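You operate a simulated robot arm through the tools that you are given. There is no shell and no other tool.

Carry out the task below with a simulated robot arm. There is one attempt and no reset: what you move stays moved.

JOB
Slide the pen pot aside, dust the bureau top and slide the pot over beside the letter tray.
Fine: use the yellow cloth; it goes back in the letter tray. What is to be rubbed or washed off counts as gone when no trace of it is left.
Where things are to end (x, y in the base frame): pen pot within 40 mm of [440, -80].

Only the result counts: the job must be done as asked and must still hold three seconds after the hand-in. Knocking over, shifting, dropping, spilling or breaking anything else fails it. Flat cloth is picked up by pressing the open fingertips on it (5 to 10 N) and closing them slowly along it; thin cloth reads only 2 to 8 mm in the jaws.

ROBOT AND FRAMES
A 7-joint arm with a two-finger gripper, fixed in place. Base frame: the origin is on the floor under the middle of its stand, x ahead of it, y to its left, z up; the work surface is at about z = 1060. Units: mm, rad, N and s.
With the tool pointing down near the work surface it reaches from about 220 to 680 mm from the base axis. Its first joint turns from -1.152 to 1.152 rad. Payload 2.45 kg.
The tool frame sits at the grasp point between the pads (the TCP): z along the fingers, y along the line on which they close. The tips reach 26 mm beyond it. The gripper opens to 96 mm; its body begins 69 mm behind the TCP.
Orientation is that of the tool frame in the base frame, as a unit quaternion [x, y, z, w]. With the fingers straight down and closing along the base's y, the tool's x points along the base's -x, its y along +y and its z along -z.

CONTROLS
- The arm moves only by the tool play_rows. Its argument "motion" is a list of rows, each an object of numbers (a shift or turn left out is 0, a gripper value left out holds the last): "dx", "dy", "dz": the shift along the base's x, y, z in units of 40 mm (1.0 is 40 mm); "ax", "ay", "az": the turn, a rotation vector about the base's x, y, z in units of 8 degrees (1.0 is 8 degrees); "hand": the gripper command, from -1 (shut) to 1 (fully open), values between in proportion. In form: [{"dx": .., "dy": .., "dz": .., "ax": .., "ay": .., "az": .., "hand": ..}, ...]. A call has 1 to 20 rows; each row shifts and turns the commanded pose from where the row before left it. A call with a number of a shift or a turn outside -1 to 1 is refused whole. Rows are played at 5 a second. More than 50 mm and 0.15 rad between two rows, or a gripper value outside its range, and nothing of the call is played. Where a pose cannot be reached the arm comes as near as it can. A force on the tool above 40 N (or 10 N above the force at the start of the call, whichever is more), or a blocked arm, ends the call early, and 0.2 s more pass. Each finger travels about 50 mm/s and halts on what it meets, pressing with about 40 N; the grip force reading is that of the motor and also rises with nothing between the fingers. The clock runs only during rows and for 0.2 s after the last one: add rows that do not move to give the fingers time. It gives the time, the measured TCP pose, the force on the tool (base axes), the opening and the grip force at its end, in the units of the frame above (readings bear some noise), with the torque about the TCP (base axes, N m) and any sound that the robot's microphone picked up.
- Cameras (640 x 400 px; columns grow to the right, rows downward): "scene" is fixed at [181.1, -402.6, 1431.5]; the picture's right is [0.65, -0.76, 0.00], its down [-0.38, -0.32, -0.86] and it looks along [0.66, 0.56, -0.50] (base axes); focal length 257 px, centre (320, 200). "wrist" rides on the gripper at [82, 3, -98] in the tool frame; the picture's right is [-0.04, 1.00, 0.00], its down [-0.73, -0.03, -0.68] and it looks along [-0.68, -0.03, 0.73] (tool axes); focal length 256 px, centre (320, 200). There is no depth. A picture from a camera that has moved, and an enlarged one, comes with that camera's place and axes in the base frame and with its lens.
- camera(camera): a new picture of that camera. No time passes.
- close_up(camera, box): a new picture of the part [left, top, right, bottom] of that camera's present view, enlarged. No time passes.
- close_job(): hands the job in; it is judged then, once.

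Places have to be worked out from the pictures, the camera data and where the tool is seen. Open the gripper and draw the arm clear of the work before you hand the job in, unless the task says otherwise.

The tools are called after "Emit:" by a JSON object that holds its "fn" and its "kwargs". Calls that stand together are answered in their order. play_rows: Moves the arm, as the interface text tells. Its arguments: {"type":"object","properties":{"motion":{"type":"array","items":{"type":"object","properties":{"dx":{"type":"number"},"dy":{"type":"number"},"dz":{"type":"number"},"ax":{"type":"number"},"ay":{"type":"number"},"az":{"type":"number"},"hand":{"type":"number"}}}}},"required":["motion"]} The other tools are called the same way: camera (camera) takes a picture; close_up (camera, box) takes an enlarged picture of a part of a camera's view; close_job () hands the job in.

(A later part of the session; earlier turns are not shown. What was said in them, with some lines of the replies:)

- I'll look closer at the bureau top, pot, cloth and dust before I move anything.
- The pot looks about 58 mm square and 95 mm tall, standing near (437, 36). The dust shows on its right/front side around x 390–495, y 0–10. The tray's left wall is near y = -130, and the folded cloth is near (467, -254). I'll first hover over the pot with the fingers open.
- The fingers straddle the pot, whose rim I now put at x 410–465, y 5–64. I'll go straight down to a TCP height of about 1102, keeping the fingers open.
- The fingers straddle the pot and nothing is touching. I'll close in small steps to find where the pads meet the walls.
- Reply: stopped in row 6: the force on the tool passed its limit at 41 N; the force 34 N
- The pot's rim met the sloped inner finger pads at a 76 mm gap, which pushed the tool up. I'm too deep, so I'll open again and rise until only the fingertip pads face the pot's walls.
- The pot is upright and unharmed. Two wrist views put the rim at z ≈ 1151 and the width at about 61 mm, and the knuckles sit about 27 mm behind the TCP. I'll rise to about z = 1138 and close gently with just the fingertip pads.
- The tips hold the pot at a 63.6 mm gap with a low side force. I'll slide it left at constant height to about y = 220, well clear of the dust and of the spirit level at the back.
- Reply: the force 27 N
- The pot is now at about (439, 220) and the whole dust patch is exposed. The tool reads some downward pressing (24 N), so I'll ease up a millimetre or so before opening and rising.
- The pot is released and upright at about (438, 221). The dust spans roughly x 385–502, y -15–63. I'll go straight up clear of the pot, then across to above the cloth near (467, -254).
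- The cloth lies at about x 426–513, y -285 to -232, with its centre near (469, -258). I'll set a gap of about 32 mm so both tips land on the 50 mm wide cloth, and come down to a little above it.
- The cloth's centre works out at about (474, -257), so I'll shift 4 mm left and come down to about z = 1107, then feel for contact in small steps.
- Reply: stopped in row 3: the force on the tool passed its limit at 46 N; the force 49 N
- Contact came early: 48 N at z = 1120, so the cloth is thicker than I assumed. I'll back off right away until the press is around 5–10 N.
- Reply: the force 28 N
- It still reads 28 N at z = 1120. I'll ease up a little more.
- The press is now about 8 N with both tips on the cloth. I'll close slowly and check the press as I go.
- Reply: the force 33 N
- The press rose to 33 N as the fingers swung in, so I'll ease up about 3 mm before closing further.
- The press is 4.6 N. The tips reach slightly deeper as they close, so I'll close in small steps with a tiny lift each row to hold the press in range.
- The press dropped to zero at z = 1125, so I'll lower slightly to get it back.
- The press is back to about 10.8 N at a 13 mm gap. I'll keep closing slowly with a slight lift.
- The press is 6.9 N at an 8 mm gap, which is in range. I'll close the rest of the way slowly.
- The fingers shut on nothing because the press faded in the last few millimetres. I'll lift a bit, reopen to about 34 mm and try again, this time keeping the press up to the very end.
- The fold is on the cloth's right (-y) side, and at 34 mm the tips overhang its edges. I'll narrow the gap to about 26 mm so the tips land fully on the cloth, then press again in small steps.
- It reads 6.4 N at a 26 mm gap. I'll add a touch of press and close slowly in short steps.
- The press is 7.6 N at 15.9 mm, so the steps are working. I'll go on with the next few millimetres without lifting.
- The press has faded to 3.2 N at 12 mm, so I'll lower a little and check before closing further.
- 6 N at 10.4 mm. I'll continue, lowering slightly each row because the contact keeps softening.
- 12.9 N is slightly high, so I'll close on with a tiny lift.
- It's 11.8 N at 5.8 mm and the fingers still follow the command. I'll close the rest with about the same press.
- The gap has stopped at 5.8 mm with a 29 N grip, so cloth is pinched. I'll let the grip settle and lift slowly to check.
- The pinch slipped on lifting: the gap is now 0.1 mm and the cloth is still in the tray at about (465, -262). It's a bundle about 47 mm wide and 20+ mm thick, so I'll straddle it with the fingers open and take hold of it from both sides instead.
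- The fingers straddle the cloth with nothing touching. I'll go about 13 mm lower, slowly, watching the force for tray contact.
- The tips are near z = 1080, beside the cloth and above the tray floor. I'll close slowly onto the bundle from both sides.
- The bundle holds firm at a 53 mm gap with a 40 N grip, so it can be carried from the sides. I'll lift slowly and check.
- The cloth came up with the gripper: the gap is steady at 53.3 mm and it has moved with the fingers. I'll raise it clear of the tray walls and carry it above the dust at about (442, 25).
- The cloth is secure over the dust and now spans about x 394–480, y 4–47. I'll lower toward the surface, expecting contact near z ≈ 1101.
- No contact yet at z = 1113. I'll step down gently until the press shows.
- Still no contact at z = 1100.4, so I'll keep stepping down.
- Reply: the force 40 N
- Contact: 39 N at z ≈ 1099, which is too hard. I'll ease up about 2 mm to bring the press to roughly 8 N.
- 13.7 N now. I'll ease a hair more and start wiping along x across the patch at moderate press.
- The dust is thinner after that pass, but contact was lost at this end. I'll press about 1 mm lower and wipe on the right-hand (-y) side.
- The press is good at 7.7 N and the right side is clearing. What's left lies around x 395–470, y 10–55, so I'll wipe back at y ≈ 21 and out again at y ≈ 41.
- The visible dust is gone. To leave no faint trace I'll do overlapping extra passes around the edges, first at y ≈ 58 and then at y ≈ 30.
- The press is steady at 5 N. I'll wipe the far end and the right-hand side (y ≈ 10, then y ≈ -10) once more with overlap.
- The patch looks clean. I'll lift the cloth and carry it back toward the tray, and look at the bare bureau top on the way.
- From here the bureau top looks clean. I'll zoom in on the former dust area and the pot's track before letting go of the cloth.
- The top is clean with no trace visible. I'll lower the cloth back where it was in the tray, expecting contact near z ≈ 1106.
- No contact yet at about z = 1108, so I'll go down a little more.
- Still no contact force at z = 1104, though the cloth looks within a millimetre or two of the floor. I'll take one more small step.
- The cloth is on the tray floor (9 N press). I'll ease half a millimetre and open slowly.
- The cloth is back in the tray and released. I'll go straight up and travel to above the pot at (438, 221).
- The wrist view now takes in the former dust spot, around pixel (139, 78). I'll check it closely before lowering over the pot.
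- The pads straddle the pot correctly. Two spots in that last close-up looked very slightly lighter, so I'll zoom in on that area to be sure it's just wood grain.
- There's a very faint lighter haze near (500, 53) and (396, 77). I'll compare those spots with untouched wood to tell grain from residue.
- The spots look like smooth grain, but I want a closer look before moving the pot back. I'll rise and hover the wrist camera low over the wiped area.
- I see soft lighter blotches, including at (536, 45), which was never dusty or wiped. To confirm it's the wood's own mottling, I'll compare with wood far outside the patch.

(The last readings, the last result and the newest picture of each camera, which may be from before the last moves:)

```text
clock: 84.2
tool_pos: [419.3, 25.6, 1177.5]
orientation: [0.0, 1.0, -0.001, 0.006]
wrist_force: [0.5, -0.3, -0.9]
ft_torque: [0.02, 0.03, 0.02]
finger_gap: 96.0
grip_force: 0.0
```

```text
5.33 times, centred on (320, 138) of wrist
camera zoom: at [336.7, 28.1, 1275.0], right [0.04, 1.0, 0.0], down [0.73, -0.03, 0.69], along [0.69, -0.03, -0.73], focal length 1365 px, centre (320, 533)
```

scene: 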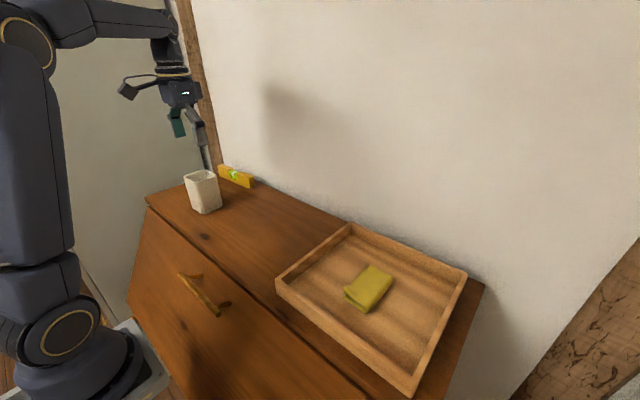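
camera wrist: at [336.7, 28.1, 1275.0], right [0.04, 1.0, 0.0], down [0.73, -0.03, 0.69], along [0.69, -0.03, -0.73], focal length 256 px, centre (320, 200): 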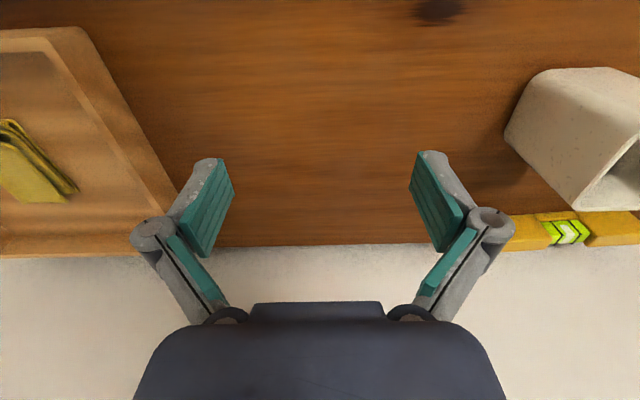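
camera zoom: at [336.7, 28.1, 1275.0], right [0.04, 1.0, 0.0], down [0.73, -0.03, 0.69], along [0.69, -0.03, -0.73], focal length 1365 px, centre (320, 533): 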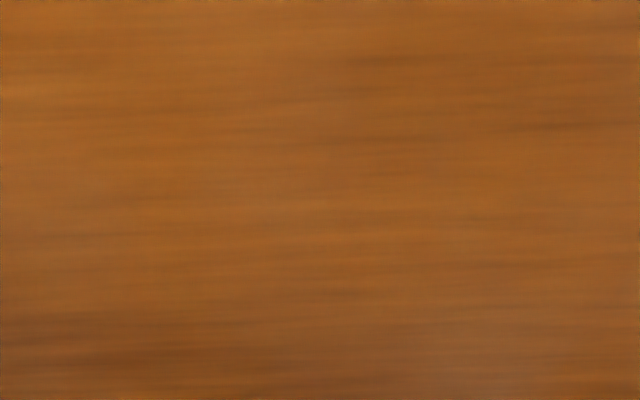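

The wiped area shows the same smooth mottling as untouched wood, with no wispy dust left. I'll go back over the pot and lower around it.

Emit:
{"fn": "play_rows", "kwargs": {"motion": [{"dz": 0.7, "hand": 1}, {"dz": 0.3}, {"dx": 0.07, "dy": 0.7}, {"dx": 0.1, "dy": 0.85}, {"dx": 0.1, "dy": 0.85}, {"dx": 0.1, "dy": 0.85}, {"dx": 0.1, "dy": 0.85}, {"dy": 0.77}, {}, {"dz": -0.5}, {"dz": -0.7}, {"dz": -0.6}, {"dz": -0.2}, {}]}}

Emit:
{"fn": "camera", "kwargs": {"camera": "wrist"}}

```text
clock: 87.2
tool_pos: [439.8, 219.8, 1136.8]
orientation: [0.0, 1.0, -0.002, 0.006]
wrist_force: [0.0, 0.9, 0.0]
ft_torque: [0.0, -0.06, 0.01]
finger_gap: 96.0
grip_force: 0.0
```

```text
taken
camera wrist: at [356.7, 222.2, 1234.9], right [0.04, 1.0, 0.0], down [0.73, -0.03, 0.69], along [0.69, -0.03, -0.73], focal length 256 px, centre (320, 200)
```

wrist: 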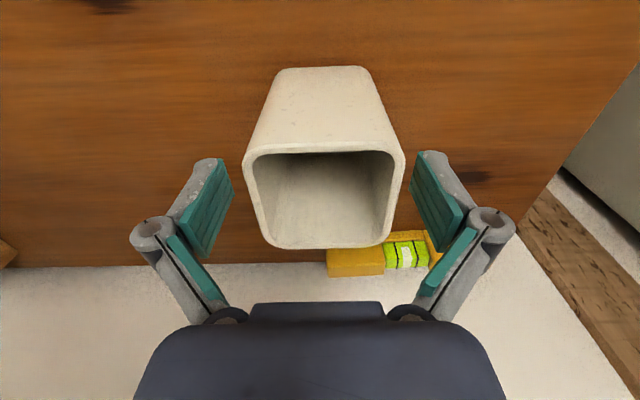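

The pads straddle the pot's upper walls as before, so I'll close gently to the same width.

Emit:
{"fn": "play_rows", "kwargs": {"motion": [{"hand": 0.8, "dz": 0.03}, {"hand": 0.65}, {"hand": 0.5}, {"hand": 0.4}, {"hand": 0.34}, {"hand": 0.3}, {"hand": 0.3}]}}

```text
clock: 88.8
tool_pos: [440.5, 219.5, 1140.5]
orientation: [0.0, 1.0, -0.002, 0.007]
wrist_force: [-0.1, 1.8, 3.3]
ft_torque: [0.03, 0.09, 0.02]
finger_gap: 63.3
grip_force: 37.8
```

The grip is good (63.3 mm). The tray's outer left wall is at y ≈ -139, so I'll slide the pot along y toward -76 and check midway.

Emit:
{"fn": "play_rows", "kwargs": {"motion": [{"dy": -0.12, "hand": 0.3}, {"dy": -0.25}, {"dy": -0.33}, {"dy": -0.33}, {"dy": -0.33}, {"dy": -0.33}, {"dy": -0.33}, {"dy": -0.33}, {"dy": -0.33}, {"dy": -0.33}, {"dy": -0.33}, {"dy": -0.25}, {"dy": -0.12}, {}]}}

Emit:
{"fn": "camera", "kwargs": {"camera": "scene"}}

```text
clock: 91.8
tool_pos: [439.0, 70.7, 1141.8]
orientation: [0.0, 1.0, -0.002, 0.005]
wrist_force: [-0.1, 0.4, -0.3]
ft_torque: [-0.01, 0.04, 0.0]
finger_gap: 63.5
grip_force: 39.8
```

```text
taken
```

scene: 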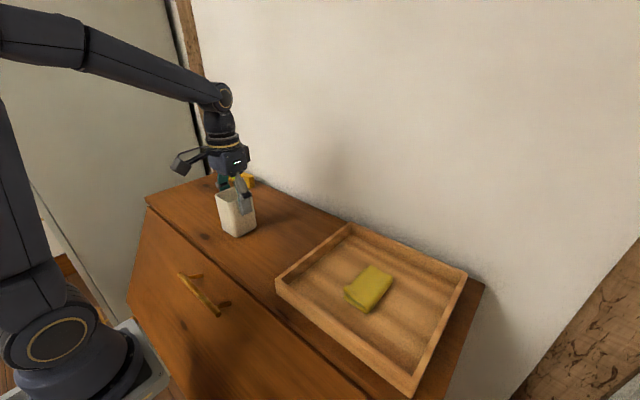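

The pot is riding along almost force-free at y ≈ 71. I'll continue to y ≈ -76.

Emit:
{"fn": "play_rows", "kwargs": {"motion": [{"dy": -0.12, "hand": 0.3}, {"dy": -0.25}, {"dy": -0.33}, {"dy": -0.33}, {"dy": -0.33}, {"dy": -0.33}, {"dy": -0.33}, {"dy": -0.33}, {"dy": -0.33}, {"dy": -0.33}, {"dy": -0.33}, {"dy": -0.22}, {"dy": -0.1}, {}]}}

Emit:
{"fn": "camera", "kwargs": {"camera": "wrist"}}

Emit:
{"fn": "close_up", "kwargs": {"camera": "scene", "box": [200, 160, 400, 285]}}

```text
clock: 94.8
tool_pos: [438.5, -75.1, 1140.9]
orientation: [0.002, 1.0, -0.002, 0.006]
wrist_force: [-0.2, -0.6, 0.8]
ft_torque: [-0.01, -0.01, 0.01]
finger_gap: 63.3
grip_force: 40.5
```

```text
taken
camera wrist: at [355.9, -72.3, 1237.3], right [0.04, 1.0, 0.0], down [0.73, -0.03, 0.69], along [0.69, -0.03, -0.73], focal length 256 px, centre (320, 200)
```

wrist: 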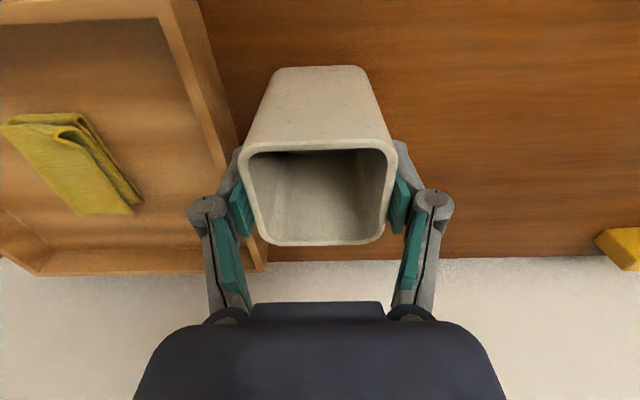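

```text
3.20 times, centred on (300, 222) of scene
camera zoom: at [181.1, -402.6, 1431.5], right [0.65, -0.76, 0.0], down [-0.38, -0.32, -0.86], along [0.66, 0.56, -0.5], focal length 824 px, centre (384, 128)
```

zoom: 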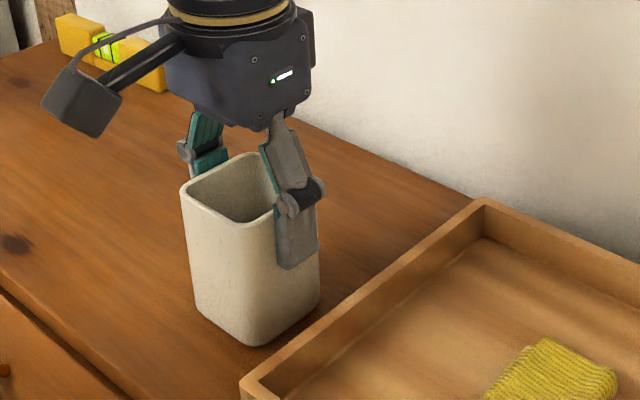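

The pot is at about (439, -75), inside the target zone and clear of the tray. I'll lower a hair to be sure it's seated before opening.

Emit:
{"fn": "play_rows", "kwargs": {"motion": [{"dz": -0.025, "hand": 0.3}, {}]}}

```text
clock: 95.4
tool_pos: [439.5, -76.0, 1141.2]
orientation: [0.001, 1.0, -0.002, 0.007]
wrist_force: [-0.2, 0.8, -0.1]
ft_torque: [0.01, 0.02, 0.0]
finger_gap: 63.2
grip_force: 40.6
```

Emit:
{"fn": "play_rows", "kwargs": {"motion": [{"dz": -0.025, "hand": 0.3}, {}]}}

```text
clock: 96.0
tool_pos: [438.6, -76.8, 1140.8]
orientation: [0.001, 1.0, -0.002, 0.006]
wrist_force: [-1.3, 0.9, 15.1]
ft_torque: [0.01, 0.54, 0.0]
finger_gap: 63.4
grip_force: 39.6
```

It's seated, pressing 15 N. I'll ease half a millimetre, open slowly and rise clear.

Emit:
{"fn": "play_rows", "kwargs": {"motion": [{"dz": 0.02, "hand": 0.3}, {"hand": 0.4}, {"hand": 0.5}, {"hand": 0.7}, {"hand": 1}, {"hand": 1}, {}]}}

Emit:
{"fn": "camera", "kwargs": {"camera": "wrist"}}

```text
clock: 97.6
tool_pos: [438.1, -75.4, 1139.3]
orientation: [0.0, 1.0, -0.002, 0.006]
wrist_force: [0.0, -0.1, -0.7]
ft_torque: [0.01, -0.01, -0.01]
finger_gap: 96.2
grip_force: 0.1
```

```text
taken
camera wrist: at [355.7, -71.9, 1236.4], right [0.04, 1.0, 0.0], down [0.73, -0.03, 0.69], along [0.69, -0.03, -0.73], focal length 256 px, centre (320, 200)
```

wrist: 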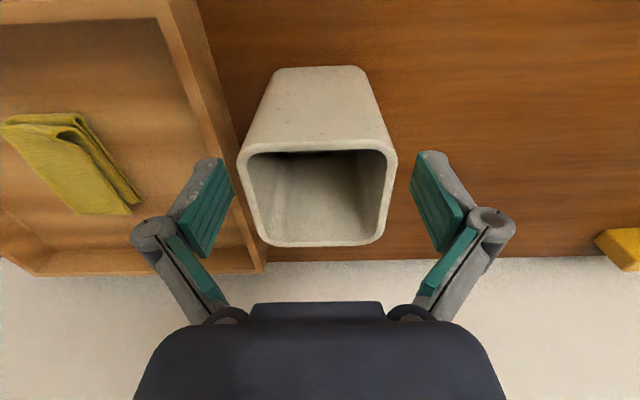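

The pot is released and upright. I'll go straight up well clear and back toward the starting position for a final check.

Emit:
{"fn": "play_rows", "kwargs": {"motion": [{"dz": 0.5, "hand": 1}, {"dz": 0.8}, {"dz": 0.9}, {"dz": 0.9}, {"dz": 0.9}, {"dz": 0.6}, {"dy": 0.8}, {"dy": 0.9}, {"dy": 0.9}, {"dy": 0.9}, {"dy": 0.9}, {}, {}]}}

Emit:
{"fn": "camera", "kwargs": {"camera": "scene"}}

Emit:
{"fn": "camera", "kwargs": {"camera": "wrist"}}

Emit:
{"fn": "close_up", "kwargs": {"camera": "scene", "box": [140, 150, 340, 275]}}

Emit:
{"fn": "close_up", "kwargs": {"camera": "scene", "box": [240, 180, 500, 400]}}

```text
clock: 100.4
tool_pos: [439.4, 101.3, 1321.3]
orientation: [0.001, 1.0, -0.002, 0.007]
wrist_force: [0.8, 0.3, 0.2]
ft_torque: [-0.01, -0.01, 0.0]
finger_gap: 96.1
grip_force: 0.0
```

```text
taken
```

scene: 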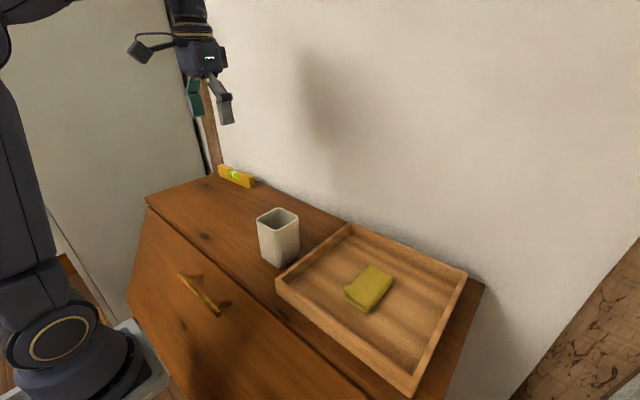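

```text
taken
camera wrist: at [356.3, 104.8, 1418.9], right [0.04, 1.0, 0.0], down [0.73, -0.03, 0.69], along [0.69, -0.03, -0.73], focal length 256 px, centre (320, 200)
```

wrist: 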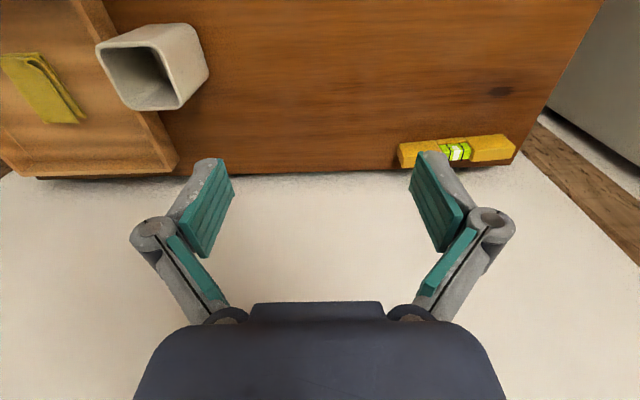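

```text
3.20 times, centred on (240, 212) of scene
camera zoom: at [181.1, -402.6, 1431.5], right [0.65, -0.76, 0.0], down [-0.38, -0.32, -0.86], along [0.66, 0.56, -0.5], focal length 824 px, centre (576, 160)
```

zoom: 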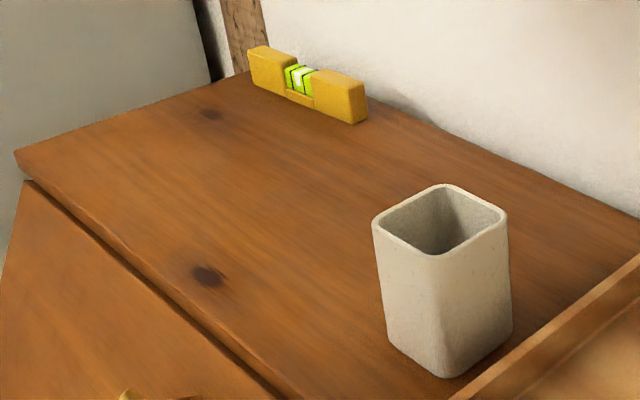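

```text
1.82 times, centred on (370, 290) of scene
camera zoom: at [181.1, -402.6, 1431.5], right [0.65, -0.76, 0.0], down [-0.38, -0.32, -0.86], along [0.66, 0.56, -0.5], focal length 468 px, centre (229, 36)
```

zoom: 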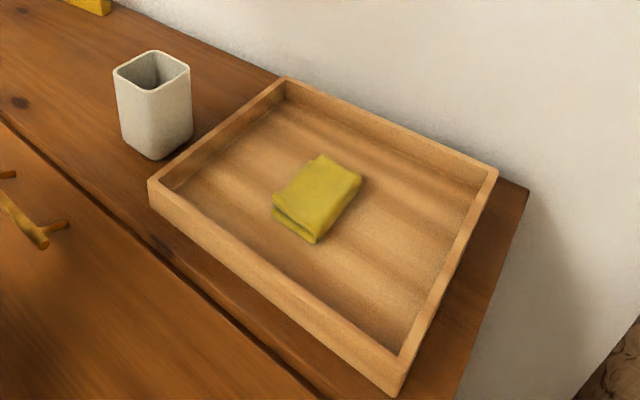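

The dust is gone and the cloth is back in the tray. The pot stands upright at about (438, -76) beside the tray, and the tray and spirit level are where they started. The arm is clear with the gripper open, so I'm handing in.

Emit:
{"fn": "close_job", "kwargs": {}}

```text
The job is handed in.
```

The job is handed in: the bureau top is dusted, and the pen pot stands upright beside the letter tray.

- **Pen pot:** it ended at about (438, -76), roughly 4 mm from the target of (440, -80). It clears the tray's left wall by about 30 mm.
- **Dust:** I wiped the whole patch in overlapping passes with the yellow cloth. Close-ups from both cameras afterwards showed no dust, only the same faint mottling as the untouched wood.
- **Cloth:** it is back in the letter tray, within a few millimetres of where it started.
- **Other items:** the tray and spirit level look unmoved in the final pictures.

Pinching the cloth from above failed twice, so I gripped the folded bundle from its sides instead. On my first grip on the pot, the inner finger pads caught the rim and the force limit (41 N) stopped the move. The pot shifted a few millimetres at most and shows no damage.
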